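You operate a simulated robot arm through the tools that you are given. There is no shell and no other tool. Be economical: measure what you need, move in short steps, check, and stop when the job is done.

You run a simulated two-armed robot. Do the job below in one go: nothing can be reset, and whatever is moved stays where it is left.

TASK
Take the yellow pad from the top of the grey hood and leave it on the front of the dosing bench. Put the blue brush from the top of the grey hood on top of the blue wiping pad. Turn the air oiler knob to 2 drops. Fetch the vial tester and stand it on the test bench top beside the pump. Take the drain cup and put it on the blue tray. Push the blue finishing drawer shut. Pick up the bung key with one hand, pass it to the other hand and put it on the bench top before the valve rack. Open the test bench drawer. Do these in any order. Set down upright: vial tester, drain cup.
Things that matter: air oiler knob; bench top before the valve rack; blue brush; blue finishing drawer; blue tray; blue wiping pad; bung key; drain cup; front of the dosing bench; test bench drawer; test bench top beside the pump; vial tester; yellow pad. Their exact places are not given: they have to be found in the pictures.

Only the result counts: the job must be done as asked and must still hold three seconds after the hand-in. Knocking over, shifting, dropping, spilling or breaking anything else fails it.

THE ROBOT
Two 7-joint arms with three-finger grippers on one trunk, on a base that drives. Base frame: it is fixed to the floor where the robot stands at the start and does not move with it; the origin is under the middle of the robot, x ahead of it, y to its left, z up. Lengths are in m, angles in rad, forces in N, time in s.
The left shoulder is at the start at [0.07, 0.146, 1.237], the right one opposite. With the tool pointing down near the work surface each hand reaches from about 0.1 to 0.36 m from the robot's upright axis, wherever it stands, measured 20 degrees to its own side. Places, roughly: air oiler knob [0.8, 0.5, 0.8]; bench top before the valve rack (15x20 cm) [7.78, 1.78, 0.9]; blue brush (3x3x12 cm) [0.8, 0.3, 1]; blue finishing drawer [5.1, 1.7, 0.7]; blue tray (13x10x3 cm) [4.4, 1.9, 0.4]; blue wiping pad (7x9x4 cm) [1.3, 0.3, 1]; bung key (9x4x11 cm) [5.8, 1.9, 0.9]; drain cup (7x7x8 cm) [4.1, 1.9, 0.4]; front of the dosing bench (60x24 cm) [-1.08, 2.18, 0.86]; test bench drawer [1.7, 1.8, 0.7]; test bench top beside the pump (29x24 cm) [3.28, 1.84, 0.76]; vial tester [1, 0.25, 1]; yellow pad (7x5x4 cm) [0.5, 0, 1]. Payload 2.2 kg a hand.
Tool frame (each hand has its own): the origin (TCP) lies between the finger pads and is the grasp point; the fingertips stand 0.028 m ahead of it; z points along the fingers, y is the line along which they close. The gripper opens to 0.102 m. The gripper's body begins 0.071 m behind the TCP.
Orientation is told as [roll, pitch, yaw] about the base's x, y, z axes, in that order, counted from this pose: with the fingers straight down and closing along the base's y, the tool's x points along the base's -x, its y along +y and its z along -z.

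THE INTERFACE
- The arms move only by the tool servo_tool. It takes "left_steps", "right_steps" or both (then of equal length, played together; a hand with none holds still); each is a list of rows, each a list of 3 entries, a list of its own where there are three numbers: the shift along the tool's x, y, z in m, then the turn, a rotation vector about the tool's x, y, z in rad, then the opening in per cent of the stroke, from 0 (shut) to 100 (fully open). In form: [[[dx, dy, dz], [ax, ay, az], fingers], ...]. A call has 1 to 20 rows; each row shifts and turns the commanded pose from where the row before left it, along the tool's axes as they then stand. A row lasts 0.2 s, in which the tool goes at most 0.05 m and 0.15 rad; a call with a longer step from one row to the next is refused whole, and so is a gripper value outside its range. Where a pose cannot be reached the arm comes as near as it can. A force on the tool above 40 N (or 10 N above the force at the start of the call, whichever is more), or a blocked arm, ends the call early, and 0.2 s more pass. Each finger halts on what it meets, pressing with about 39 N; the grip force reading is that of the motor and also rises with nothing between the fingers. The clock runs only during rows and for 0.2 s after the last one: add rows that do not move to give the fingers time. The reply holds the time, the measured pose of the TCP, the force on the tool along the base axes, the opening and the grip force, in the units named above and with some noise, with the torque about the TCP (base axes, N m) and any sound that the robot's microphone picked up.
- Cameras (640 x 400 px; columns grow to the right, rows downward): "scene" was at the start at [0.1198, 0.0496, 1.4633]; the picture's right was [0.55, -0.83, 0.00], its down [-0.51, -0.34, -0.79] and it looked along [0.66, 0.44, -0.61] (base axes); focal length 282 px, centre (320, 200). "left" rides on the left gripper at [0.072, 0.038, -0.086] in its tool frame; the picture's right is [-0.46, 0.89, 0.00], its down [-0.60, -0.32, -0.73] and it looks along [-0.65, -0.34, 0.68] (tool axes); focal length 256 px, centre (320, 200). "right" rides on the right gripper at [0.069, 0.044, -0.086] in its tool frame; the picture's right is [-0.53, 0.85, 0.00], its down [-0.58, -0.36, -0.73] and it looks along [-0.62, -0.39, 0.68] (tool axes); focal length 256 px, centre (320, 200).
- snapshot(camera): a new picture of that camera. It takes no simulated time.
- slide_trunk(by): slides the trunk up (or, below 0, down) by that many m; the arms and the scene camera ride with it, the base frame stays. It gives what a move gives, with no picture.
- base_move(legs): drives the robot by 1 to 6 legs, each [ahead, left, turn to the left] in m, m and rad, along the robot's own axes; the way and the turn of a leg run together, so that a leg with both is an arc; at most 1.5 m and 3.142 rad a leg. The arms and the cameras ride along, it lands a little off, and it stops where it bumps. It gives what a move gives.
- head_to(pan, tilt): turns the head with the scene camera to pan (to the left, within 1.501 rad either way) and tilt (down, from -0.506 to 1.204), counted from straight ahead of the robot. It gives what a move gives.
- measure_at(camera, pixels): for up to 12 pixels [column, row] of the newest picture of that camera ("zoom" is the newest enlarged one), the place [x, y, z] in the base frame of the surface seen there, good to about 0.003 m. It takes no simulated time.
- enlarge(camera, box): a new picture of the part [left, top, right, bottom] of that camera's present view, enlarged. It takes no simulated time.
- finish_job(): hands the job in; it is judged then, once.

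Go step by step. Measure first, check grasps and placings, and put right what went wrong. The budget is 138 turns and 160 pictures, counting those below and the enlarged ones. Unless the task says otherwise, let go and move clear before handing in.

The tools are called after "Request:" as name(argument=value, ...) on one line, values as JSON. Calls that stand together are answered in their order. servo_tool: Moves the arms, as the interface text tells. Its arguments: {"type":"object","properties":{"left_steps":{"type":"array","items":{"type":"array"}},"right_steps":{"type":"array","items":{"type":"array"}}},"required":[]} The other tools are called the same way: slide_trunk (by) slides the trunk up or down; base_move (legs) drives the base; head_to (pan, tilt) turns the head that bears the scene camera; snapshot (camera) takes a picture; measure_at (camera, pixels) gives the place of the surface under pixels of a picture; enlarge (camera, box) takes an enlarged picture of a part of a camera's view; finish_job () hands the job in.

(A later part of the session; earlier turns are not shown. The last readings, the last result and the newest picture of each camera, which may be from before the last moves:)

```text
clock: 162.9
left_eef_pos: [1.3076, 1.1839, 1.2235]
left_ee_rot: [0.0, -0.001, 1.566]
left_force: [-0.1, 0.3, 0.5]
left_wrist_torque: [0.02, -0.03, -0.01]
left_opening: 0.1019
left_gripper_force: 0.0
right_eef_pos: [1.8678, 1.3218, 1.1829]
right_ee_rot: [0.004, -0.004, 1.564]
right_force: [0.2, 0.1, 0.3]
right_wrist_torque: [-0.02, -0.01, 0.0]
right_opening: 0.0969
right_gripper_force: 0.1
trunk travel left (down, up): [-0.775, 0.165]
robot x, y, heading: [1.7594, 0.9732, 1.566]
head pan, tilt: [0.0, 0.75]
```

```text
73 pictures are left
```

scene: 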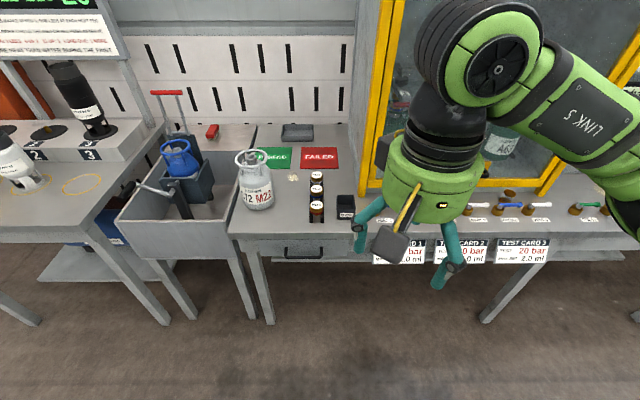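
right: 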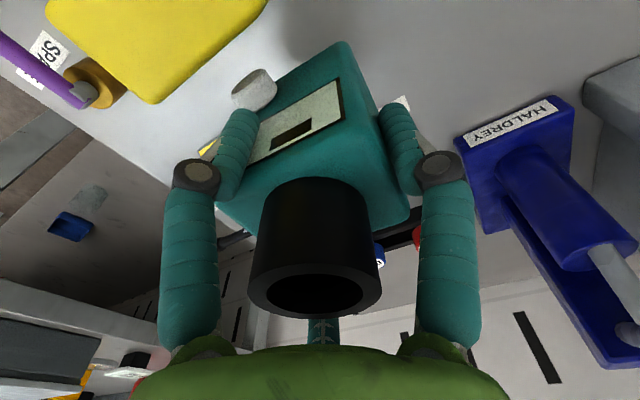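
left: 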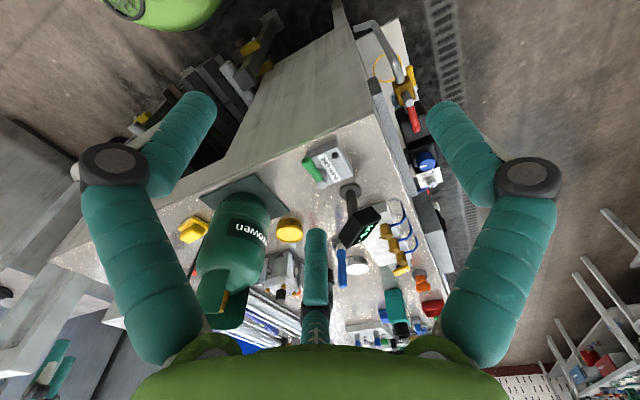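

The drawer handle is at (303,252). I'll enlarge and measure it.

Request:
enlarge(camera="scene", box=[250, 220, 370, 290])

Request:
measure_at(camera="zoom", pixels=[[190, 175], [280, 172], [380, 172], [190, 150], [280, 150], [380, 145], [280, 120], [120, 160], [480, 160], [280, 210], [300, 90]])

```text
5.33 times, centred on (310, 255) of scene
```

zoom: 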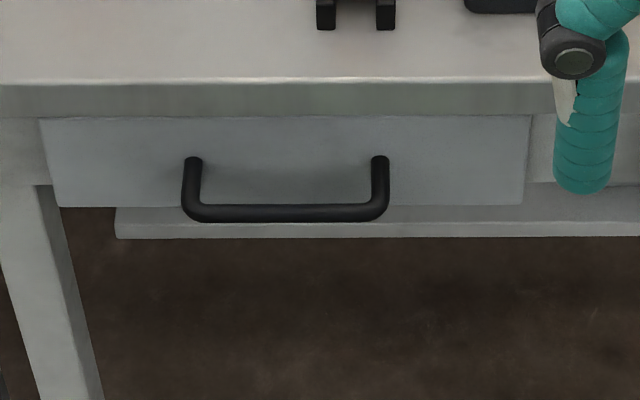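

```text
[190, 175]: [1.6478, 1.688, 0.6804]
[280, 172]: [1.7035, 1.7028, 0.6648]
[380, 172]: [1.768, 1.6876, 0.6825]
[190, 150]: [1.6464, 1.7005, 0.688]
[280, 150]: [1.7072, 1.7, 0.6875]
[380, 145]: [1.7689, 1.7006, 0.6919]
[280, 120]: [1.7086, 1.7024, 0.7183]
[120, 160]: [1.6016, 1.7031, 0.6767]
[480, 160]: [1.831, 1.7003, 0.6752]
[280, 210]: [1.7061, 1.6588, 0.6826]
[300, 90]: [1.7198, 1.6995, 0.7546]
```

The bar handle is at y≈1.66, z≈0.68, x 1.65–1.77, with a 3 cm gap behind. I'll hook a finger down behind it: lower the trunk, reposition the base and turn the hand 90°.

Request:
slide_trunk(by=-0.3)

Request:
base_move(legs=[[0.22, 0.13, 0.005]])

Request:
servo_tool(right_steps=[[[0, 0, 0], [0, 0, 0.14], 60], [[0, 0, 0], [0, 0, 0.14], 50], [[0, 0, 0], [0, 0, 0.14], 50], [[0, 0, 0], [0, 0, 0.14], 50], [[0, 0, 0], [0, 0, 0.14], 50], [[0, 0, 0], [0, 0, 0.14], 50], [[0, 0, 0], [0, 0, 0.14], 50], [[0, 0, 0], [0, 0, 0.14], 50], [[0, 0, 0], [0, 0, 0.14], 50], [[0, 0, 0], [0, 0, 0.14], 50], [[0, 0, 0], [0, 0, 0.14], 50], [[0, 0, 0], [0, 0, 0.03], 50], [[0, 0, 0], [0, 0, 0], 50]])

Request:
snapshot(camera="right")

Request:
snapshot(camera="scene")

```text
clock: 165.9
left_eef_pos: [1.3089, 1.184, 0.9236]
left_ee_rot: [0.001, 0.0, 1.565]
left_force: [0.3, 0.3, -0.1]
left_wrist_torque: [-0.03, 0.03, 0.02]
left_opening: 0.1018
left_gripper_force: 0.0
right_eef_pos: [1.8686, 1.3214, 0.8825]
right_ee_rot: [0.005, -0.003, 1.566]
right_force: [-0.3, -0.3, 0.1]
right_wrist_torque: [0.01, 0.0, 0.01]
right_opening: 0.0969
right_gripper_force: 0.0
trunk travel left (down, up): [-0.475, 0.465]
robot x, y, heading: [1.7613, 0.9773, 1.565]
head pan, tilt: [0.0, 0.75]
```

```text
clock: 167.8
left_eef_pos: [1.1827, 1.4024, 0.9225]
left_ee_rot: [0.0, 0.001, 1.567]
left_force: [0.3, 0.4, 0.0]
left_wrist_torque: [0.01, 0.02, -0.02]
left_opening: 0.1021
left_gripper_force: 0.1
right_eef_pos: [1.7423, 1.5402, 0.8824]
right_ee_rot: [0.005, -0.003, 1.567]
right_force: [-0.2, 0.6, -0.9]
right_wrist_torque: [0.0, -0.02, 0.02]
right_opening: 0.0967
right_gripper_force: 0.0
trunk travel left (down, up): [-0.475, 0.465]
robot x, y, heading: [1.6335, 1.1919, 1.569]
head pan, tilt: [0.0, 0.75]
```

```text
clock: 170.6
left_eef_pos: [1.1831, 1.4024, 0.9235]
left_ee_rot: [0.0, 0.0, 1.567]
left_force: [1.0, 0.0, -0.2]
left_wrist_torque: [-0.01, -0.01, 0.01]
left_opening: 0.1021
left_gripper_force: 0.1
right_eef_pos: [1.7417, 1.5394, 0.8829]
right_ee_rot: [0.003, 0.006, -0.006]
right_force: [-0.5, -0.1, 0.0]
right_wrist_torque: [-0.02, 0.01, -0.04]
right_opening: 0.0507
right_gripper_force: 0.1
trunk travel left (down, up): [-0.475, 0.465]
robot x, y, heading: [1.6327, 1.1905, 1.564]
head pan, tilt: [0.0, 0.75]
```

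```text
71 pictures are left
```

right: 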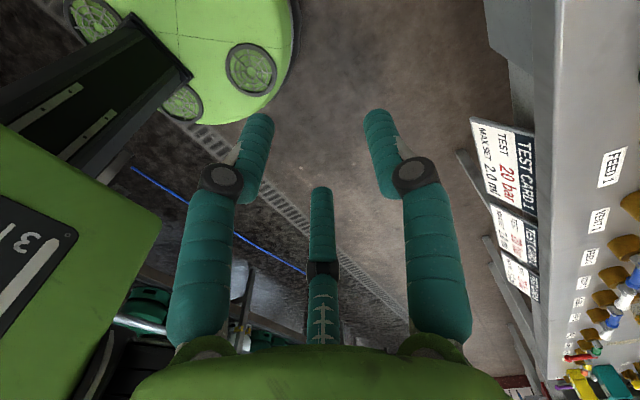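

```text
70 pictures are left
```

scene: 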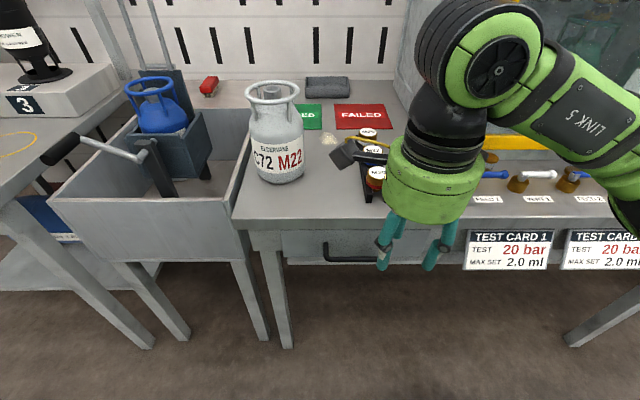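

The hand is now yawed for hooking. I'll open to 80%, move to y≈1.640 so the inner finger sits in the gap behind the bar, and lower to z≈0.70 in steps.

Request:
servo_tool(right_steps=[[[0.034, 0.03, 0], [0, 0, 0], 80], [[0, 0.04, 0], [0, 0, 0], 80], [[0, 0.031, 0], [0, 0, 0], 80], [[0, 0, 0.04], [0, 0, 0], 80], [[0, 0, 0.04], [0, 0, 0], 80], [[0, 0, 0.03], [0, 0, 0], 80], [[0, 0, 0], [0, 0, 0], 80]])

Request:
snapshot(camera="scene")

Request:
snapshot(camera="right")

```text
clock: 172.2
left_eef_pos: [1.1824, 1.4019, 0.9236]
left_ee_rot: [0.001, -0.002, 1.567]
left_force: [-1.2, -0.1, -0.1]
left_wrist_torque: [0.0, 0.0, -0.02]
left_opening: 0.1021
left_gripper_force: 0.1
right_eef_pos: [1.7055, 1.6417, 0.7745]
right_ee_rot: [0.009, 0.006, -0.005]
right_force: [0.8, 4.9, 18.8]
right_wrist_torque: [1.11, -0.01, -0.1]
right_opening: 0.0951
right_gripper_force: 8.3
trunk travel left (down, up): [-0.475, 0.465]
robot x, y, heading: [1.634, 1.1911, 1.561]
head pan, tilt: [0.0, 0.75]
```

```text
69 pictures are left
```

scene: 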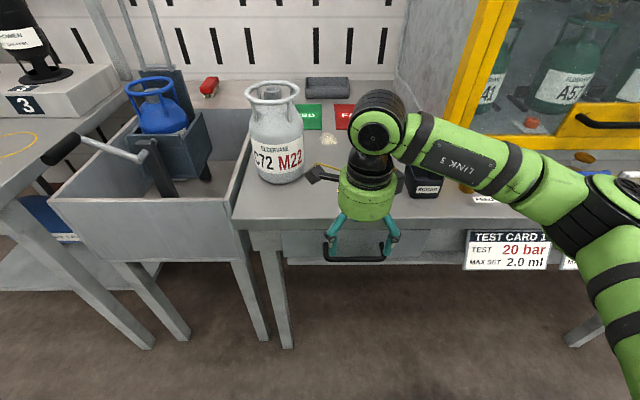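

```text
68 pictures are left
```

right: 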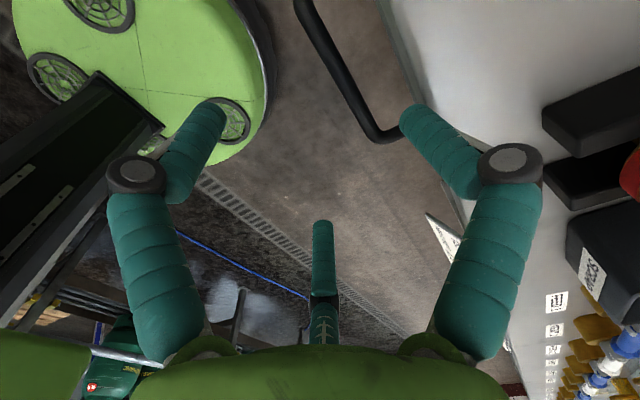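

The inner finger met the bench edge (18.8 N, opening pushed wider). I'll rise, narrow the opening to 60% and come down at y≈1.644.

Request:
servo_tool(right_steps=[[[0, 0, -0.03], [0, 0, 0], 80], [[0, 0, -0.03], [0, 0, 0], 60], [[0, 0.002, 0], [0, 0, 0], 60], [[0, 0, 0], [0, 0, 0], 60], [[0, 0, 0], [0, 0, 0], 60]])

Request:
snapshot(camera="right")

```text
clock: 173.3
left_eef_pos: [1.182, 1.4016, 0.923]
left_ee_rot: [-0.001, -0.002, 1.567]
left_force: [-0.9, -0.1, 0.3]
left_wrist_torque: [0.02, 0.03, 0.0]
left_opening: 0.1019
left_gripper_force: 0.0
right_eef_pos: [1.7064, 1.6427, 0.8332]
right_ee_rot: [0.004, 0.006, -0.002]
right_force: [0.2, 0.1, 0.2]
right_wrist_torque: [0.01, -0.01, -0.02]
right_opening: 0.0612
right_gripper_force: 0.1
trunk travel left (down, up): [-0.475, 0.465]
robot x, y, heading: [1.6334, 1.1906, 1.567]
head pan, tilt: [0.0, 0.75]
```

```text
67 pictures are left
```

right: 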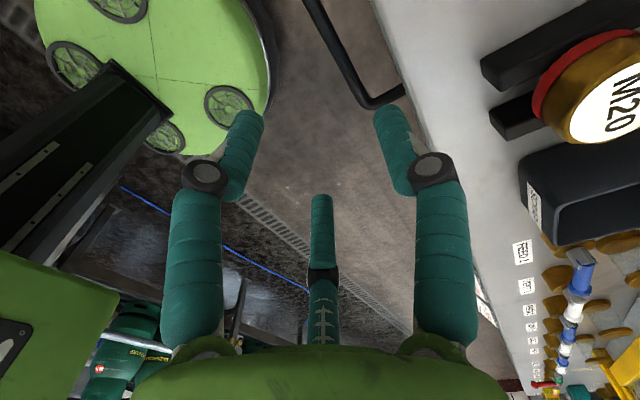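

I'll verify the bench edge and bar positions from this camera before lowering.

Request:
measure_at(camera="right", pixels=[[345, 65], [330, 30], [368, 100], [390, 40], [400, 70], [385, 15], [440, 150], [392, 97]])

Request:
enlarge(camera="right", box=[270, 0, 450, 150])

```text
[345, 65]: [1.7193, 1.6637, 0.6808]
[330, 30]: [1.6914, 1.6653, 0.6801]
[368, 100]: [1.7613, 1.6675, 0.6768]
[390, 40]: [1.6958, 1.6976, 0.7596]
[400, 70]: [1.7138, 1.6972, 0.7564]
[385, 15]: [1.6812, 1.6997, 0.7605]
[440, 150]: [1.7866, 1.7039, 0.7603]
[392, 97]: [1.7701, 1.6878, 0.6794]
```

```text
2.67 times, centred on (360, 75) of right
```

zoom: 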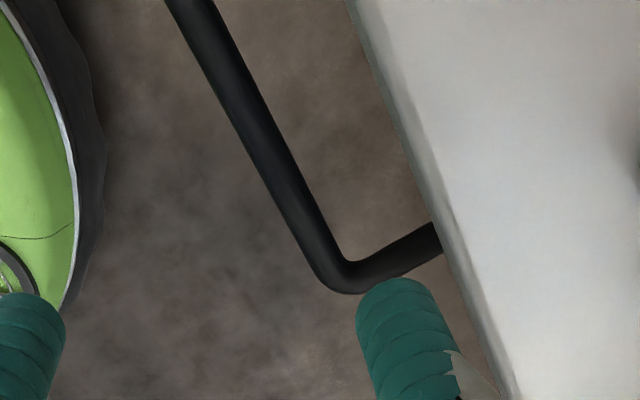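

The bar centre is y≈1.664 and the bench edge y≈1.698, so I'll aim the finger at 1.677–1.687 and lower to z≈0.697.

Request:
servo_tool(right_steps=[[[0, 0.004, 0.02], [0, 0, 0], 60], [[0, 0, 0.03], [0, 0, 0], 60], [[0, 0, 0.03], [0, 0, 0], 60], [[0, 0, 0.03], [0, 0, 0], 60], [[0, 0, 0.026], [0, 0, 0], 60], [[0, 0, 0], [0, 0, 0], 60]])

Request:
snapshot(camera="right")

Request:
enlarge(camera="scene", box=[270, 130, 450, 290])

```text
clock: 174.4
left_eef_pos: [1.1841, 1.4004, 0.9234]
left_ee_rot: [0.0, -0.002, 1.567]
left_force: [0.1, 0.4, -0.6]
left_wrist_torque: [-0.08, -0.03, 0.03]
left_opening: 0.1021
left_gripper_force: 0.1
right_eef_pos: [1.7058, 1.6474, 0.731]
right_ee_rot: [0.021, 0.014, 0.0]
right_force: [4.8, -12.6, 14.8]
right_wrist_torque: [1.08, -0.06, -0.11]
right_opening: 0.0573
right_gripper_force: 0.0
trunk travel left (down, up): [-0.475, 0.465]
robot x, y, heading: [1.6294, 1.1936, 1.563]
head pan, tilt: [0.0, 0.75]
stopped in row 5 (right hand): the force on the tool passed its limit at 64 N (the readings are from after the stop); the commanded pose is now the measured one
```

```text
65 pictures are left
```

right: 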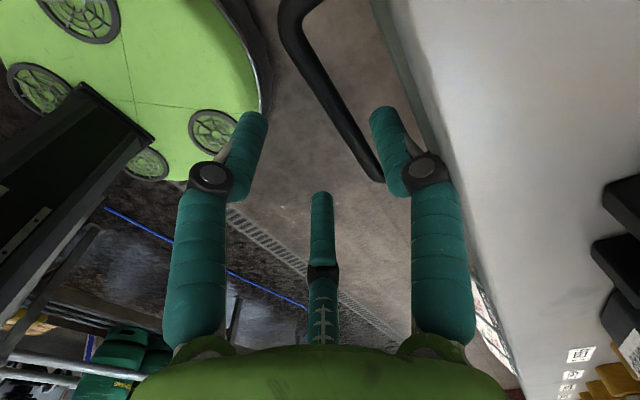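

```text
2.50 times, centred on (360, 210) of scene
```

zoom: 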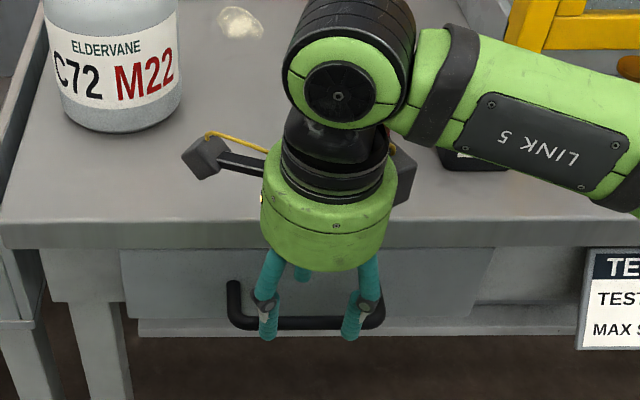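

The hand stopped against something at tip height ≈0.70. To understand the hand's true shape, I'll measure its visible fingertips in this view and in the scene.

Request:
measure_at(camera="right", pixels=[[380, 112], [395, 150], [252, 118], [240, 150], [320, 198], [322, 230], [365, 165], [440, 180]])

Request:
measure_at(camera="scene", pixels=[[377, 263], [411, 263], [391, 240], [378, 235], [417, 233], [390, 238]])

Request:
measure_at(camera="zoom", pixels=[[268, 335], [350, 335], [303, 275], [300, 325], [235, 300], [375, 310], [205, 155], [240, 165]])

```text
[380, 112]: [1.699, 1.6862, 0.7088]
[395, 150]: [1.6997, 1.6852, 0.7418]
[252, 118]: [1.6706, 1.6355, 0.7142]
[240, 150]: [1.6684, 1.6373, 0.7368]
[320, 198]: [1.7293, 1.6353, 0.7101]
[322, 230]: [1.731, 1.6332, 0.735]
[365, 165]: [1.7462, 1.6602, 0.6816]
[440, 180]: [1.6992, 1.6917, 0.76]
```

```text
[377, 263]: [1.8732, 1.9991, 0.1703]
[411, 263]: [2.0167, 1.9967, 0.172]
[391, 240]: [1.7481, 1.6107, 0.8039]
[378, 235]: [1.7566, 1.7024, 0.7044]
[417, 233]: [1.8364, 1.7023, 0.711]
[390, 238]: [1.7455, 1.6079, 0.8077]
```

```text
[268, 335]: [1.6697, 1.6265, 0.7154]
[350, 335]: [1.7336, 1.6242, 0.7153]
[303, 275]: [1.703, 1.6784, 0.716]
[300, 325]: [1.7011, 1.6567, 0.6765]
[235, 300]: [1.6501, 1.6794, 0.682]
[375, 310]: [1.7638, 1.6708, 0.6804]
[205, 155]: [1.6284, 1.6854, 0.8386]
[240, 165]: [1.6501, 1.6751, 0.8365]
```

The hand is three-fingered: one finger on +y and two on −y, with knuckles that struck the bench edge. I'll instead grip the bar with the tool horizontal: lift, back away, and rotate about tool x by −90° so the closing axis is vertical.

Request:
servo_tool(right_steps=[[[0, -0.005, -0.04], [0, 0, 0], 60], [[0, -0.02, -0.04], [0, 0, 0], 60], [[0, -0.045, 0], [0, 0, 0], 70], [[0, -0.045, 0], [0, 0, 0], 70], [[0, -0.045, 0], [0, 0, 0], 70], [[0, 0, 0], [-0.14, 0, 0], 70], [[0, 0, 0], [-0.14, 0, 0], 70], [[0, 0, 0], [-0.14, 0, 0], 70], [[0, 0, 0], [-0.14, 0, 0], 70], [[0, 0, 0], [-0.14, 0, 0], 70], [[0, 0, 0], [-0.14, 0, 0], 70], [[0, 0, 0], [-0.14, 0, 0], 70], [[0, 0, 0], [-0.14, 0, 0], 70], [[0, 0, 0], [-0.14, 0, 0], 70], [[0, 0, 0], [-0.14, 0, 0], 70], [[0, 0, 0], [-0.14, 0, 0], 70], [[0, 0, 0], [-0.03, 0, 0], 70], [[0, 0, 0], [0, 0, 0], 70]])

Request:
snapshot(camera="scene")

Request:
snapshot(camera="right")

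```text
clock: 178.2
left_eef_pos: [1.1826, 1.4033, 0.9241]
left_ee_rot: [0.0, 0.002, 1.566]
left_force: [-0.2, -0.2, 0.9]
left_wrist_torque: [-0.02, 0.05, 0.01]
left_opening: 0.1019
left_gripper_force: 0.0
right_eef_pos: [1.6528, 1.5896, 0.8604]
right_ee_rot: [1.566, 0.049, -0.044]
right_force: [-0.1, -0.7, -0.4]
right_wrist_torque: [0.01, 0.01, -0.03]
right_opening: 0.0715
right_gripper_force: 0.0
right hand out of reach, approached as far as the arm can: row 7, 8, 9, 10, 11, 12, 13, 15, 16, 17
trunk travel left (down, up): [-0.475, 0.465]
robot x, y, heading: [1.6369, 1.1918, 1.564]
head pan, tilt: [0.0, 0.75]
```

```text
63 pictures are left
```

scene: 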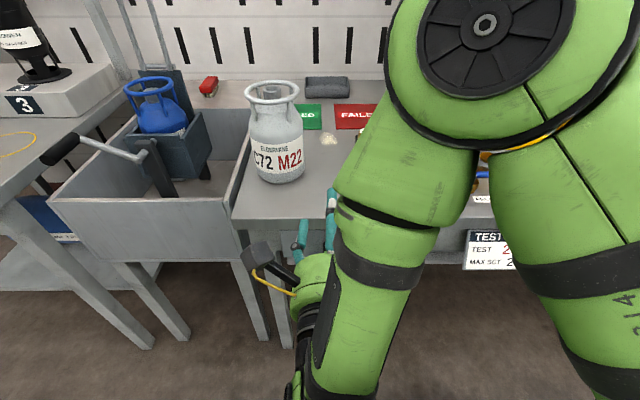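

```text
62 pictures are left
```

right: 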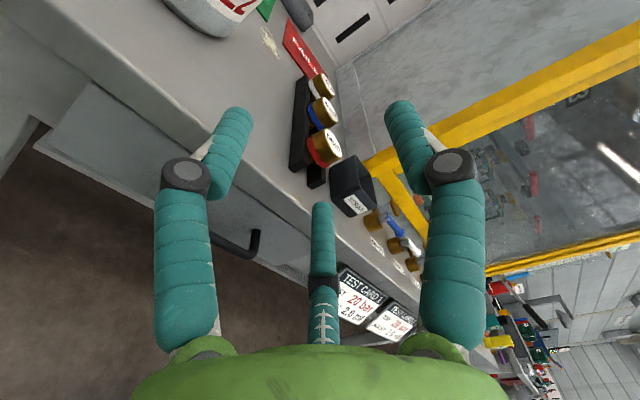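

The horizontal pose works at z 0.86. I'll back off, lower the trunk 0.18 to bring it to handle height, and shift to be in line with the handle.

Request:
base_move(legs=[[-0.16, -0.05, 0]])

Request:
slide_trunk(by=-0.18)

Request:
snapshot(camera="right")

Request:
snapshot(camera="scene")

```text
clock: 179.7
left_eef_pos: [1.2312, 1.2411, 0.9225]
left_ee_rot: [0.0, -0.002, 1.565]
left_force: [0.2, 0.4, 0.5]
left_wrist_torque: [0.02, -0.02, 0.0]
left_opening: 0.102
left_gripper_force: 0.0
right_eef_pos: [1.7002, 1.428, 0.8625]
right_ee_rot: [1.571, 0.054, -0.048]
right_force: [0.4, 0.0, -0.7]
right_wrist_torque: [0.01, 0.02, -0.01]
right_opening: 0.0714
right_gripper_force: 0.1
trunk travel left (down, up): [-0.475, 0.465]
robot x, y, heading: [1.6822, 1.0332, 1.563]
head pan, tilt: [0.0, 0.75]
```

```text
clock: 181.7
left_eef_pos: [1.231, 1.2432, 0.7428]
left_ee_rot: [-0.001, 0.001, 1.564]
left_force: [-0.3, 0.2, 0.0]
left_wrist_torque: [0.0, -0.01, -0.01]
left_opening: 0.1022
left_gripper_force: 0.1
right_eef_pos: [1.7011, 1.4283, 0.682]
right_ee_rot: [1.569, 0.057, -0.052]
right_force: [0.4, -0.5, 0.1]
right_wrist_torque: [0.01, 0.01, -0.02]
right_opening: 0.0712
right_gripper_force: 0.1
trunk travel left (down, up): [-0.295, 0.645]
robot x, y, heading: [1.6824, 1.0339, 1.56]
head pan, tilt: [0.0, 0.75]
```

```text
61 pictures are left
```

right: 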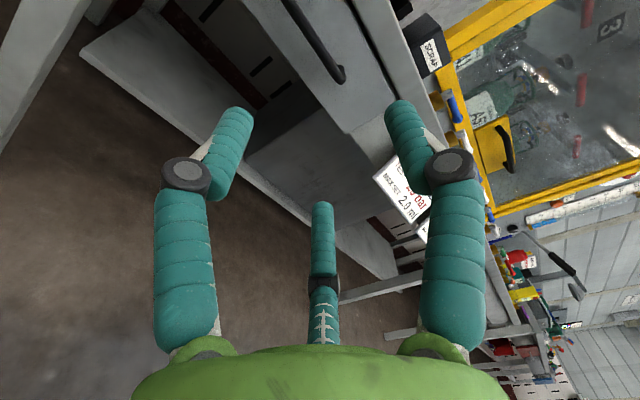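

```text
60 pictures are left
```

scene: 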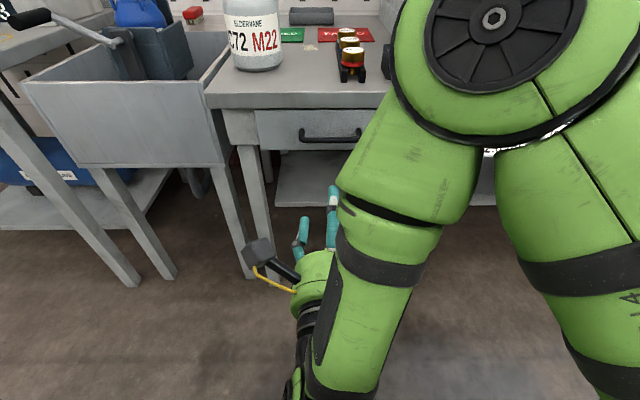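

The hand is at z 0.682, in line with the bar at z 0.679. I'll drive forward 0.2 m and check.

Request:
base_move(legs=[[0.205, 0, 0]])

Request:
snapshot(camera="right")

```text
clock: 183.3
left_eef_pos: [1.2309, 1.4418, 0.7428]
left_ee_rot: [0.0, 0.001, 1.568]
left_force: [-0.6, 0.7, 0.0]
left_wrist_torque: [-0.03, -0.03, 0.02]
left_opening: 0.1017
left_gripper_force: 0.1
right_eef_pos: [1.7012, 1.6313, 0.6819]
right_ee_rot: [1.568, 0.057, -0.05]
right_force: [-0.2, -0.2, -0.8]
right_wrist_torque: [-0.01, 0.01, 0.01]
right_opening: 0.0714
right_gripper_force: 0.1
trunk travel left (down, up): [-0.295, 0.645]
robot x, y, heading: [1.6869, 1.2326, 1.562]
head pan, tilt: [0.0, 0.75]
```

```text
59 pictures are left
```

right: 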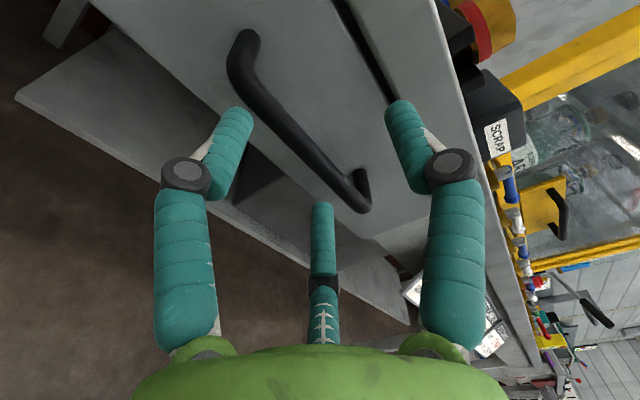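

The bar lies between the upper finger and the two lower ones. I'll advance 3 cm and close on it.

Request:
servo_tool(right_steps=[[[0, 0, 0.015], [0, 0, 0], 70], [[0, 0, 0.015], [0, 0, 0], 70], [[0, 0, 0], [0, 0, 0], 40], [[0, 0, 0], [0, 0, 0], 5], [[0, 0, 0], [0, 0, 0], 5], [[0, 0, 0], [0, 0, 0], 5]])

Request:
snapshot(camera="right")

```text
clock: 184.3
left_eef_pos: [1.231, 1.4424, 0.7421]
left_ee_rot: [0.0, 0.001, 1.57]
left_force: [-0.3, -0.9, -0.5]
left_wrist_torque: [0.03, 0.01, 0.02]
left_opening: 0.1019
left_gripper_force: 0.0
right_eef_pos: [1.6959, 1.6585, 0.671]
right_ee_rot: [1.522, 0.048, -0.03]
right_force: [-7.9, -1.5, -23.5]
right_wrist_torque: [-0.05, -0.38, -0.08]
right_opening: 0.0201
right_gripper_force: 11.4
trunk travel left (down, up): [-0.295, 0.645]
robot x, y, heading: [1.6858, 1.2351, 1.567]
head pan, tilt: [0.0, 0.75]
stopped in row 4 (right hand): the force on the tool passed its limit at 50 N (the readings are from after the stop); the commanded pose is now the measured one
```

```text
58 pictures are left
```

right: 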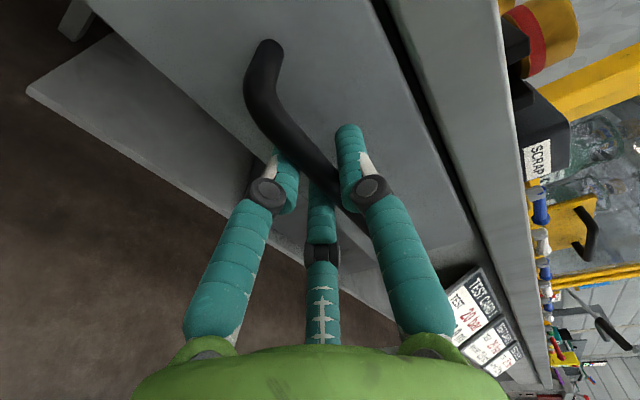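

The bar is caught; the hand is being pushed down a little. I'll raise it 6 mm, finish closing, and pull by driving the base back.

Request:
servo_tool(right_steps=[[[0, 0.004, 0], [0, 0, 0], 18], [[0, 0.003, 0], [0, 0, 0], 12], [[0, 0, 0], [0, 0, 0], 5], [[0, 0, 0], [0, 0, 0], 5]])

Request:
base_move(legs=[[-0.12, 0, 0]])

Request:
snapshot(camera="right")

Request:
snapshot(camera="scene")

```text
clock: 184.7
left_eef_pos: [1.2297, 1.4418, 0.7431]
left_ee_rot: [0.001, 0.0, 1.569]
left_force: [0.0, 0.0, 0.3]
left_wrist_torque: [-0.02, -0.02, -0.03]
left_opening: 0.102
left_gripper_force: 0.0
right_eef_pos: [1.6967, 1.6566, 0.6696]
right_ee_rot: [1.507, 0.037, -0.028]
right_force: [-4.6, -1.6, -11.9]
right_wrist_torque: [-0.08, -0.8, -0.69]
right_opening: 0.019
right_gripper_force: 44.6
trunk travel left (down, up): [-0.295, 0.645]
robot x, y, heading: [1.6843, 1.2305, 1.564]
head pan, tilt: [0.0, 0.75]
stopped in row 2 (right hand): the force on the tool passed its limit at 43 N (the readings are from after the stop); the commanded pose is now the measured one
```

```text
clock: 186.0
left_eef_pos: [1.2299, 1.3235, 0.7418]
left_ee_rot: [-0.001, 0.002, 1.567]
left_force: [0.1, 0.5, 0.8]
left_wrist_torque: [0.02, 0.02, 0.01]
left_opening: 0.1022
left_gripper_force: 0.1
right_eef_pos: [1.6958, 1.5382, 0.6702]
right_ee_rot: [1.51, 0.043, -0.03]
right_force: [-3.0, -0.6, -18.8]
right_wrist_torque: [0.0, -1.2, 0.58]
right_opening: 0.0189
right_gripper_force: 44.5
trunk travel left (down, up): [-0.295, 0.645]
robot x, y, heading: [1.686, 1.114, 1.565]
head pan, tilt: [0.0, 0.75]
```

```text
57 pictures are left
```

right: 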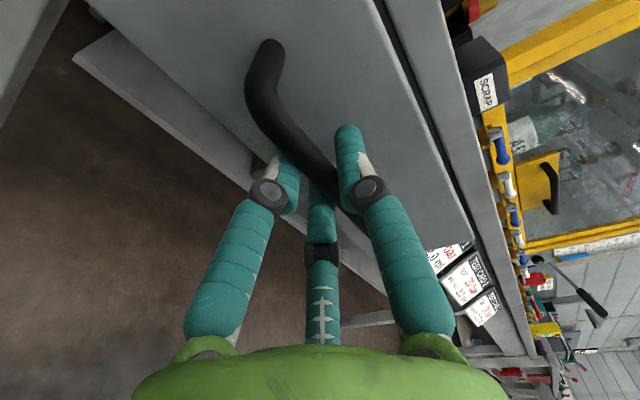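

```text
56 pictures are left
```

scene: 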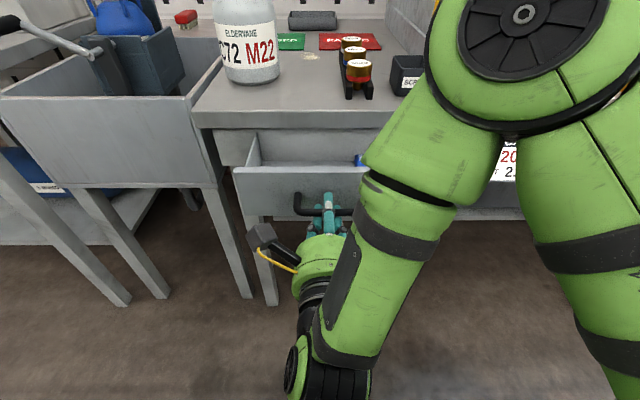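

The drawer slides open with the hand. I'll pull another 0.15 m.

Request:
base_move(legs=[[-0.15, 0, 0]])

Request:
snapshot(camera="scene")

```text
clock: 187.4
left_eef_pos: [1.2298, 1.172, 0.743]
left_ee_rot: [0.001, -0.002, 1.573]
left_force: [-0.2, -1.1, 0.2]
left_wrist_torque: [0.02, 0.04, 0.02]
left_opening: 0.1019
left_gripper_force: 0.1
right_eef_pos: [1.6961, 1.3891, 0.6702]
right_ee_rot: [1.509, 0.035, -0.034]
right_force: [-0.6, 0.1, 1.7]
right_wrist_torque: [0.0, -0.77, 0.03]
right_opening: 0.0192
right_gripper_force: 43.3
trunk travel left (down, up): [-0.295, 0.645]
robot x, y, heading: [1.682, 0.9637, 1.574]
head pan, tilt: [0.0, 0.75]
stopped in leg 1: the force on the tool passed its limit at 49 N (the readings are from after the stop); the commanded pose is now the measured one
```

```text
55 pictures are left
```

scene: 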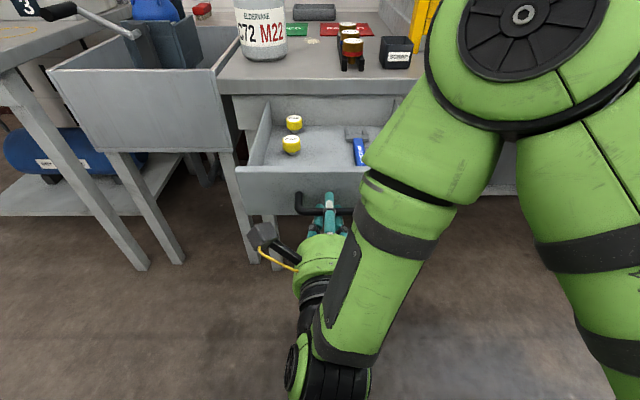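

The drawer is fully out to its stop (about 0.27 m). I'll release, back away, then drive to the next bench (x≈4.1) keeping the hand horizontal for the low shelf.

Request:
servo_tool(right_steps=[[[0, 0, 0], [0, 0, 0], 40], [[0, 0, 0], [0, 0, 0], 75], [[0, 0, -0.02], [0, 0, 0], 75], [[0, 0, -0.04], [0, 0, 0], 75], [[0, 0, 0], [0, 0, 0], 75]])

Request:
base_move(legs=[[-0.12, 0, 0], [0, -0.9, 0], [0.12, -1.4, 0]])

Request:
head_to(pan=0.1, tilt=0.6)

Request:
snapshot(camera="scene")

```text
clock: 188.6
left_eef_pos: [1.2292, 1.1726, 0.7428]
left_ee_rot: [0.003, -0.003, 1.572]
left_force: [0.1, 0.7, 0.5]
left_wrist_torque: [-0.02, 0.0, 0.01]
left_opening: 0.1021
left_gripper_force: 0.0
right_eef_pos: [1.7055, 1.3358, 0.668]
right_ee_rot: [1.476, 0.058, -0.075]
right_force: [0.7, 0.0, -0.9]
right_wrist_torque: [-0.02, -0.01, 0.01]
right_opening: 0.0767
right_gripper_force: 0.2
trunk travel left (down, up): [-0.295, 0.645]
robot x, y, heading: [1.6813, 0.9613, 1.573]
head pan, tilt: [0.0, 0.75]
```

```text
clock: 200.8
left_eef_pos: [3.5176, 1.1652, 0.7436]
left_ee_rot: [0.003, -0.002, 1.57]
left_force: [-0.2, 0.4, -0.2]
left_wrist_torque: [0.02, 0.02, 0.02]
left_opening: 0.1022
left_gripper_force: 0.0
right_eef_pos: [3.9939, 1.33, 0.6792]
right_ee_rot: [1.496, 0.075, -0.077]
right_force: [-0.2, 0.9, -0.2]
right_wrist_torque: [0.0, 0.03, -0.02]
right_opening: 0.0767
right_gripper_force: 0.1
trunk travel left (down, up): [-0.295, 0.645]
robot x, y, heading: [3.9721, 0.952, 1.563]
head pan, tilt: [0.0, 0.75]
```

```text
clock: 201.5
left_eef_pos: [3.5179, 1.1661, 0.7437]
left_ee_rot: [0.001, -0.003, 1.569]
left_force: [0.3, -0.1, 0.3]
left_wrist_torque: [-0.01, 0.0, 0.02]
left_opening: 0.1021
left_gripper_force: 0.0
right_eef_pos: [3.9958, 1.3312, 0.6779]
right_ee_rot: [1.495, 0.079, -0.081]
right_force: [0.2, -0.2, 0.6]
right_wrist_torque: [-0.01, 0.02, -0.01]
right_opening: 0.0764
right_gripper_force: 0.1
trunk travel left (down, up): [-0.295, 0.645]
robot x, y, heading: [3.976, 0.9534, 1.564]
head pan, tilt: [0.099, 0.6]
```

```text
54 pictures are left
```

scene: 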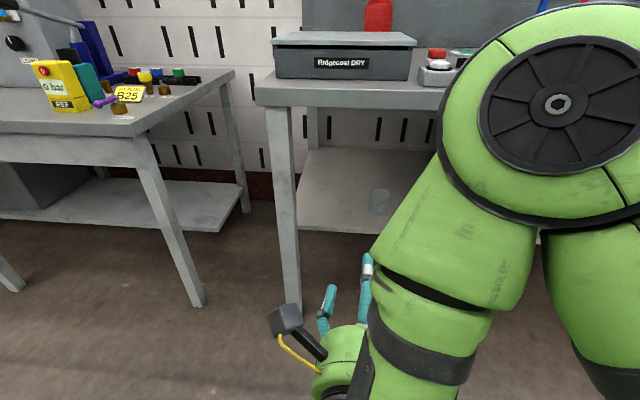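

A clear cup stands on the lower shelf at (380,200). I'll measure it and move right so the shelf comes into view on the left side, free of the right arm.

Request:
measure_at(camera="scene", pixels=[[380, 205], [380, 213], [378, 192], [340, 195], [300, 228], [330, 231], [355, 160], [280, 100], [360, 105]])

Request:
base_move(legs=[[0, -0.45, 0.0]])

Request:
head_to(pan=0.25, tilt=0.65)

Request:
snapshot(camera="scene")

```text
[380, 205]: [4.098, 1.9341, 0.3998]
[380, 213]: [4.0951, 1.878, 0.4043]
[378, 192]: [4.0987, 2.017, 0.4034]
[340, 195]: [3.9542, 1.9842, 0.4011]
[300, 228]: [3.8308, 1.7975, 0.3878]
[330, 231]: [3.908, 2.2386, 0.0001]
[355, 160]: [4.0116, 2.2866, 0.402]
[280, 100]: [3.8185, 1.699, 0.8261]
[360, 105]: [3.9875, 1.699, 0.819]
```

```text
clock: 204.2
left_eef_pos: [3.9743, 1.1639, 0.7433]
left_ee_rot: [0.002, -0.003, 1.57]
left_force: [0.4, 0.2, 0.2]
left_wrist_torque: [0.01, 0.0, 0.03]
left_opening: 0.1019
left_gripper_force: 0.1
right_eef_pos: [4.4509, 1.3305, 0.679]
right_ee_rot: [1.494, 0.079, -0.082]
right_force: [-0.6, -0.1, -0.7]
right_wrist_torque: [0.02, -0.04, 0.0]
right_opening: 0.0767
right_gripper_force: 0.1
trunk travel left (down, up): [-0.295, 0.645]
robot x, y, heading: [4.4278, 0.9524, 1.567]
head pan, tilt: [0.099, 0.6]
```

```text
clock: 204.9
left_eef_pos: [3.9747, 1.1644, 0.7441]
left_ee_rot: [0.001, -0.002, 1.57]
left_force: [0.0, 1.0, 0.4]
left_wrist_torque: [-0.05, 0.02, 0.0]
left_opening: 0.1021
left_gripper_force: 0.1
right_eef_pos: [4.4514, 1.3302, 0.6795]
right_ee_rot: [1.493, 0.081, -0.084]
right_force: [0.8, 0.0, 0.1]
right_wrist_torque: [0.0, 0.01, 0.03]
right_opening: 0.0765
right_gripper_force: 0.2
trunk travel left (down, up): [-0.295, 0.645]
robot x, y, heading: [4.4283, 0.9536, 1.566]
head pan, tilt: [0.25, 0.649]
```

```text
53 pictures are left
```

scene: 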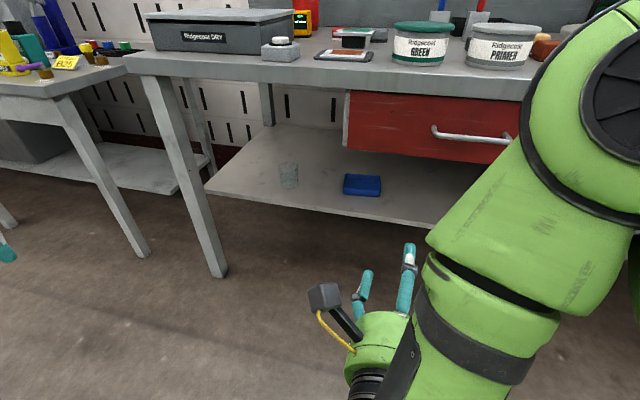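

The cup is at about (4.1, 1.9) and the blue tray near (4.4, 1.9), both on the low shelf. I'll first restore the right arm to pointing down, out of the way, and get precise positions.

Request:
servo_tool(right_steps=[[[0, 0, -0.03], [0.14, 0, 0], 76], [[0, 0, -0.03], [0.14, 0, 0], 76], [[0, 0, 0], [0.14, 0, 0], 76], [[0, 0, 0], [0.14, 0, 0], 76], [[0, 0, 0], [0.14, 0, 0], 76], [[0, 0, 0], [0.14, 0, 0], 76], [[0, 0, 0], [0.14, 0, 0], 76], [[0, 0, 0], [0.14, 0, 0], 76], [[0, 0, 0], [0.14, 0, 0], 76], [[0, 0, 0], [0.14, 0, 0], 76], [[0, 0, 0], [0.09, 0, 0], 76], [[0, -0.02, -0.04], [0, 0, -0.14], 76], [[0, 0, -0.04], [0, 0, -0.14], 76], [[0, 0, -0.04], [0, 0, -0.14], 76], [[0, 0, -0.04], [0, 0, -0.14], 76], [[0, 0, -0.04], [0, 0, -0.14], 76], [[0, 0, -0.04], [0, 0, -0.14], 76], [[0, 0, -0.03], [0, 0, -0.14], 76], [[0, 0, -0.03], [0, 0, -0.14], 76], [[0, 0, 0], [0, 0, -0.14], 76]])

Request:
enlarge(camera="scene", box=[230, 120, 430, 230])

Request:
measure_at(camera="zoom", pixels=[[185, 145], [187, 215], [160, 180], [215, 180], [187, 180], [365, 180], [485, 185], [480, 240], [365, 235], [425, 205], [425, 240], [300, 270]])

```text
clock: 205.5
left_eef_pos: [3.9746, 1.1637, 0.7443]
left_ee_rot: [0.0, -0.003, 1.569]
left_force: [0.2, 0.1, 0.6]
left_wrist_torque: [0.01, 0.0, -0.01]
left_opening: 0.1021
left_gripper_force: 0.0
right_eef_pos: [4.4746, 1.3164, 0.6678]
right_ee_rot: [1.317, -0.056, -0.233]
right_force: [0.2, 0.8, -0.1]
right_wrist_torque: [0.0, 0.0, -0.01]
right_opening: 0.0775
right_gripper_force: 0.1
right hand out of reach, approached as far as the arm can: row 1, 2
trunk travel left (down, up): [-0.295, 0.645]
robot x, y, heading: [4.4288, 0.9576, 1.569]
head pan, tilt: [0.25, 0.649]
stopped in row 3 (right hand): the arm was blocked; the commanded pose is now the measured one
```

```text
3.20 times, centred on (330, 175) of scene
```

zoom: 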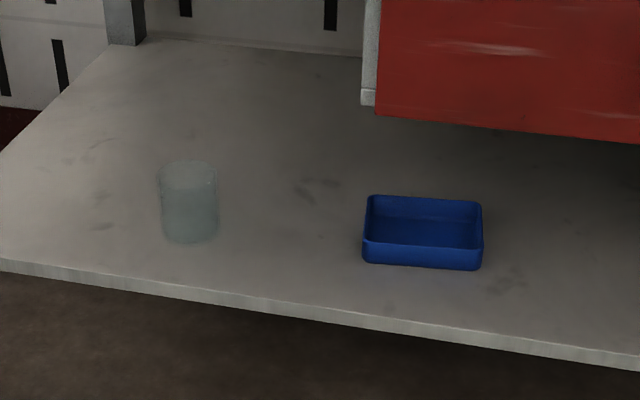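

```text
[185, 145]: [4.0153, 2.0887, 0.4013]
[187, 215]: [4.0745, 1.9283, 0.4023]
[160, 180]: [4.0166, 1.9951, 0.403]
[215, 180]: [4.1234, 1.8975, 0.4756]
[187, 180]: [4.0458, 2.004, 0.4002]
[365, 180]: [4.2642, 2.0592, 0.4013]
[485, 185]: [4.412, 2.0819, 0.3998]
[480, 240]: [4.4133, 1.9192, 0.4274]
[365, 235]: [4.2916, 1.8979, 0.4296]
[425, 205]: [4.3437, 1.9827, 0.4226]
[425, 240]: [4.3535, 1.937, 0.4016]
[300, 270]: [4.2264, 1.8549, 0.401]
```

The right arm folded into itself when pulled back; I'll move it forward first while rotating back to vertical.

Request:
servo_tool(right_steps=[[[0, 0, 0.04], [0, 0, 0], 76], [[0, 0, 0.04], [0, 0, 0], 76], [[0, 0.02, 0.02], [0.14, 0, 0], 76], [[0, 0.02, 0], [0.14, 0, 0], 76], [[0, 0.02, 0], [0.14, 0, 0], 76], [[0, 0.02, 0], [0.14, 0, 0], 76], [[0, 0.02, 0], [0.14, 0, 0], 76], [[0, 0, -0.02], [0.14, 0, 0], 76], [[0, 0, -0.02], [0.14, 0, 0], 76], [[0, 0, -0.02], [0.14, 0, 0], 76], [[0, 0, -0.02], [0.14, 0, 0], 76], [[0, 0, 0], [0.05, 0, 0], 76], [[0, 0, 0], [0, 0, 0], 76]])

Request:
snapshot(camera="scene")

```text
clock: 208.3
left_eef_pos: [3.9738, 1.1639, 0.7438]
left_ee_rot: [0.002, -0.002, 1.569]
left_force: [0.1, -0.3, -0.7]
left_wrist_torque: [0.0, 0.07, 0.0]
left_opening: 0.102
left_gripper_force: 0.1
right_eef_pos: [4.4943, 1.4299, 0.8017]
right_ee_rot: [0.005, -0.057, -0.233]
right_force: [0.1, -0.3, -0.3]
right_wrist_torque: [0.0, 0.02, 0.03]
right_opening: 0.0776
right_gripper_force: 0.1
trunk travel left (down, up): [-0.295, 0.645]
robot x, y, heading: [4.4279, 0.9507, 1.568]
head pan, tilt: [0.25, 0.649]
```

```text
51 pictures are left
```

scene: 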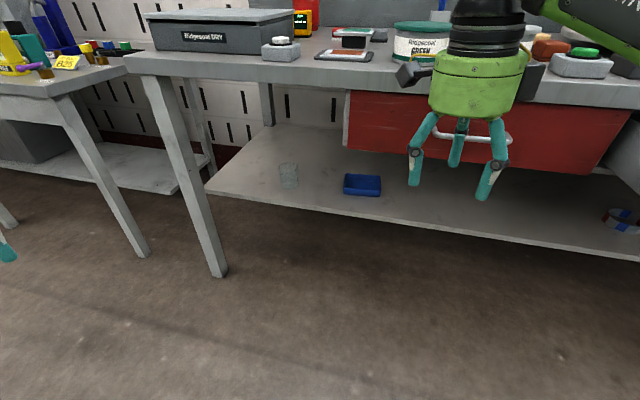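

The right hand points down again. Now I'll yaw it back, raise it and move it to the right, while bringing the left hand to the front.

Request:
servo_tool(right_steps=[[[0, 0, -0.016], [0, 0.056, -0.13], 76], [[0, 0, -0.016], [0, 0, -0.1393], 76], [[0, 0, -0.016], [0, 0, -0.1393], 76], [[0, 0, -0.016], [0, 0, -0.1393], 76], [[0, 0, -0.016], [0, 0, -0.1393], 76], [[0, 0, -0.016], [0, 0, -0.1393], 76], [[0, 0, -0.016], [0, 0, -0.1393], 76], [[0, 0, -0.016], [0, 0, -0.1393], 76], [[0, 0, -0.016], [0, 0, -0.1393], 76], [[0, 0, -0.016], [0, 0, -0.1393], 76], [[0, 0, -0.016], [0, 0, -0.1393], 76], [[0, 0, -0.016], [0, 0, -0.1393], 76], [[0.01, -0.03, -0.016], [0, 0, -0.1393], 76], [[0.02, -0.036, 0], [0, 0, 0], 76], [[0.02, -0.036, 0], [0, 0, 0], 76], [[0.02, -0.036, 0], [0, 0, 0], 76], [[0.02, -0.036, 0], [0, 0, 0], 76], [[0.0, 0, 0], [0, 0, 0], 76]], left_steps=[[[-0.016, 0, 0], [0, 0, 0], 100], [[-0.016, 0, 0], [0, 0, 0], 100], [[-0.016, 0, 0], [0, 0, 0], 100], [[-0.016, 0, 0], [0, 0, 0], 100], [[-0.016, 0, 0], [0, 0, 0], 100], [[-0.016, 0, 0], [0, 0, 0], 100], [[-0.016, 0, 0], [0, 0, 0], 100], [[-0.016, 0, 0], [0, 0, 0], 100], [[0, -0.033, 0], [0, 0, 0], 100], [[0, -0.033, 0], [0, 0, 0], 100], [[0, -0.033, 0], [0, 0, 0], 100], [[0, -0.033, 0], [0, 0, 0], 100], [[0, -0.033, 0], [0, 0, 0], 100], [[0, -0.033, 0], [0, 0, 0], 100], [[0, -0.033, 0], [0, 0, 0], 100], [[0, -0.033, 0], [0, 0, 0], 100], [[0, -0.033, 0], [0, 0, 0], 100], [[0, 0, 0], [0, 0, 0], 100]])

Request:
snapshot(camera="scene")

```text
clock: 212.1
left_eef_pos: [4.2709, 1.2905, 0.742]
left_ee_rot: [0.0, -0.002, 1.569]
left_force: [0.0, 0.5, 0.6]
left_wrist_torque: [-0.01, -0.01, -0.01]
left_opening: 0.1019
left_gripper_force: 0.0
right_eef_pos: [4.6567, 1.3132, 0.9571]
right_ee_rot: [-0.001, -0.003, 1.57]
right_force: [0.4, 0.2, 0.0]
right_wrist_torque: [0.02, 0.02, -0.01]
right_opening: 0.0776
right_gripper_force: 0.0
right hand out of reach, approached as far as the arm can: row 8, 9, 10, 11, 12, 13, 17
trunk travel left (down, up): [-0.295, 0.645]
robot x, y, heading: [4.4298, 0.952, 1.565]
head pan, tilt: [0.25, 0.649]
```

```text
50 pictures are left
```

scene: 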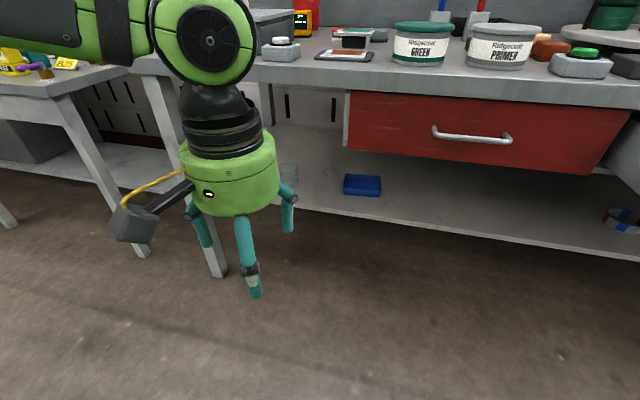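

The left hand is in front and the right is clear. I'll pitch the left tool 45° forward and view the shelf with its camera.

Request:
servo_tool(left_steps=[[[0, 0, 0], [0, -0.131, 0], 100], [[0, 0, 0], [0, -0.131, 0], 100], [[0, 0, 0], [0, -0.131, 0], 100], [[0, 0, 0], [0, -0.131, 0], 100], [[0, 0, 0], [0, -0.131, 0], 100], [[0, 0, 0], [0, -0.13, 0], 100], [[0, 0, 0], [0, 0, 0], 100]])

Request:
snapshot(camera="scene")

Request:
snapshot(camera="left")

```text
clock: 213.7
left_eef_pos: [4.2859, 1.321, 0.7784]
left_ee_rot: [0.0, -0.788, 1.568]
left_force: [-0.7, -0.1, 0.9]
left_wrist_torque: [-0.03, 0.0, 0.02]
left_opening: 0.1022
left_gripper_force: 0.0
left hand out of reach, approached as far as the arm can: row 5, 6
right_eef_pos: [4.6585, 1.3131, 0.9568]
right_ee_rot: [-0.003, -0.004, 1.569]
right_force: [-0.5, -0.5, -0.3]
right_wrist_torque: [-0.01, 0.01, -0.01]
right_opening: 0.0774
right_gripper_force: 0.0
trunk travel left (down, up): [-0.295, 0.645]
robot x, y, heading: [4.4298, 0.9533, 1.561]
head pan, tilt: [0.25, 0.649]
```

```text
49 pictures are left
```

scene: 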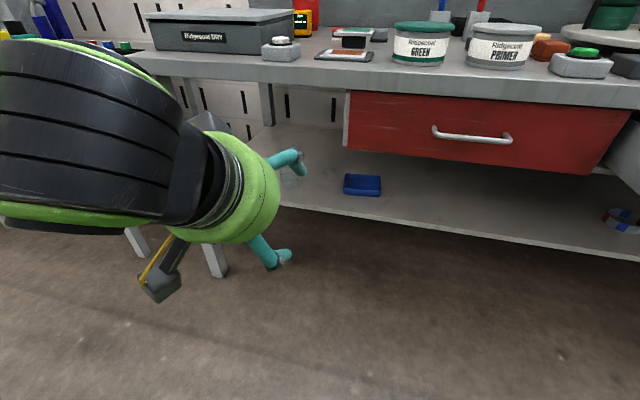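

```text
48 pictures are left
```

left: 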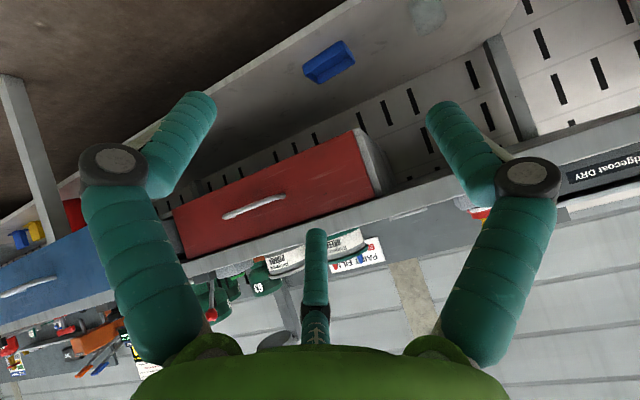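

The cup shows at (427,15) in the left camera. I'll measure around it in an enlarged view to find its centre.

Request:
enlarge(camera="left", box=[290, 0, 470, 100])

Request:
measure_at(camera="zoom", pixels=[[425, 50], [555, 50], [490, 120], [450, 115], [530, 110], [490, 60], [440, 90], [545, 80], [400, 110], [570, 110], [490, 95], [480, 20]])

```text
3.56 times, centred on (380, 50) of left
```

zoom: 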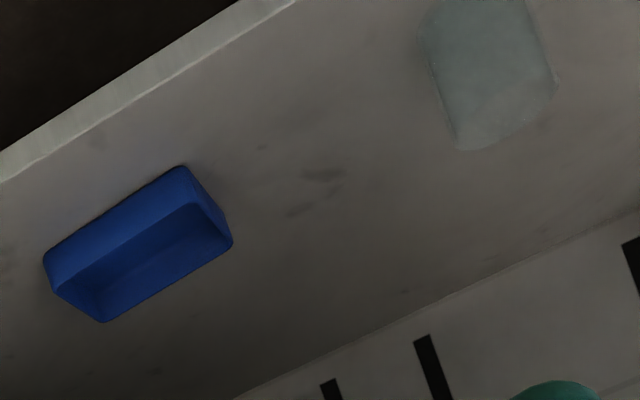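

```text
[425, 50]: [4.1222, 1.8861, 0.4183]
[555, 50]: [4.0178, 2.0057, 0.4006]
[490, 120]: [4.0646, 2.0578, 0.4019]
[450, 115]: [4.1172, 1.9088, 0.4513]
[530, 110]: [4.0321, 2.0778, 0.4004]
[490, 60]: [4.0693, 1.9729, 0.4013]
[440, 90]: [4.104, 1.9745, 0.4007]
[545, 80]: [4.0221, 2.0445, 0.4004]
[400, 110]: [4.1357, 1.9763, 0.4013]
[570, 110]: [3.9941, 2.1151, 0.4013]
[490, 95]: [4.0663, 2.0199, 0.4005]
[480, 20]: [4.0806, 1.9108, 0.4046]
```

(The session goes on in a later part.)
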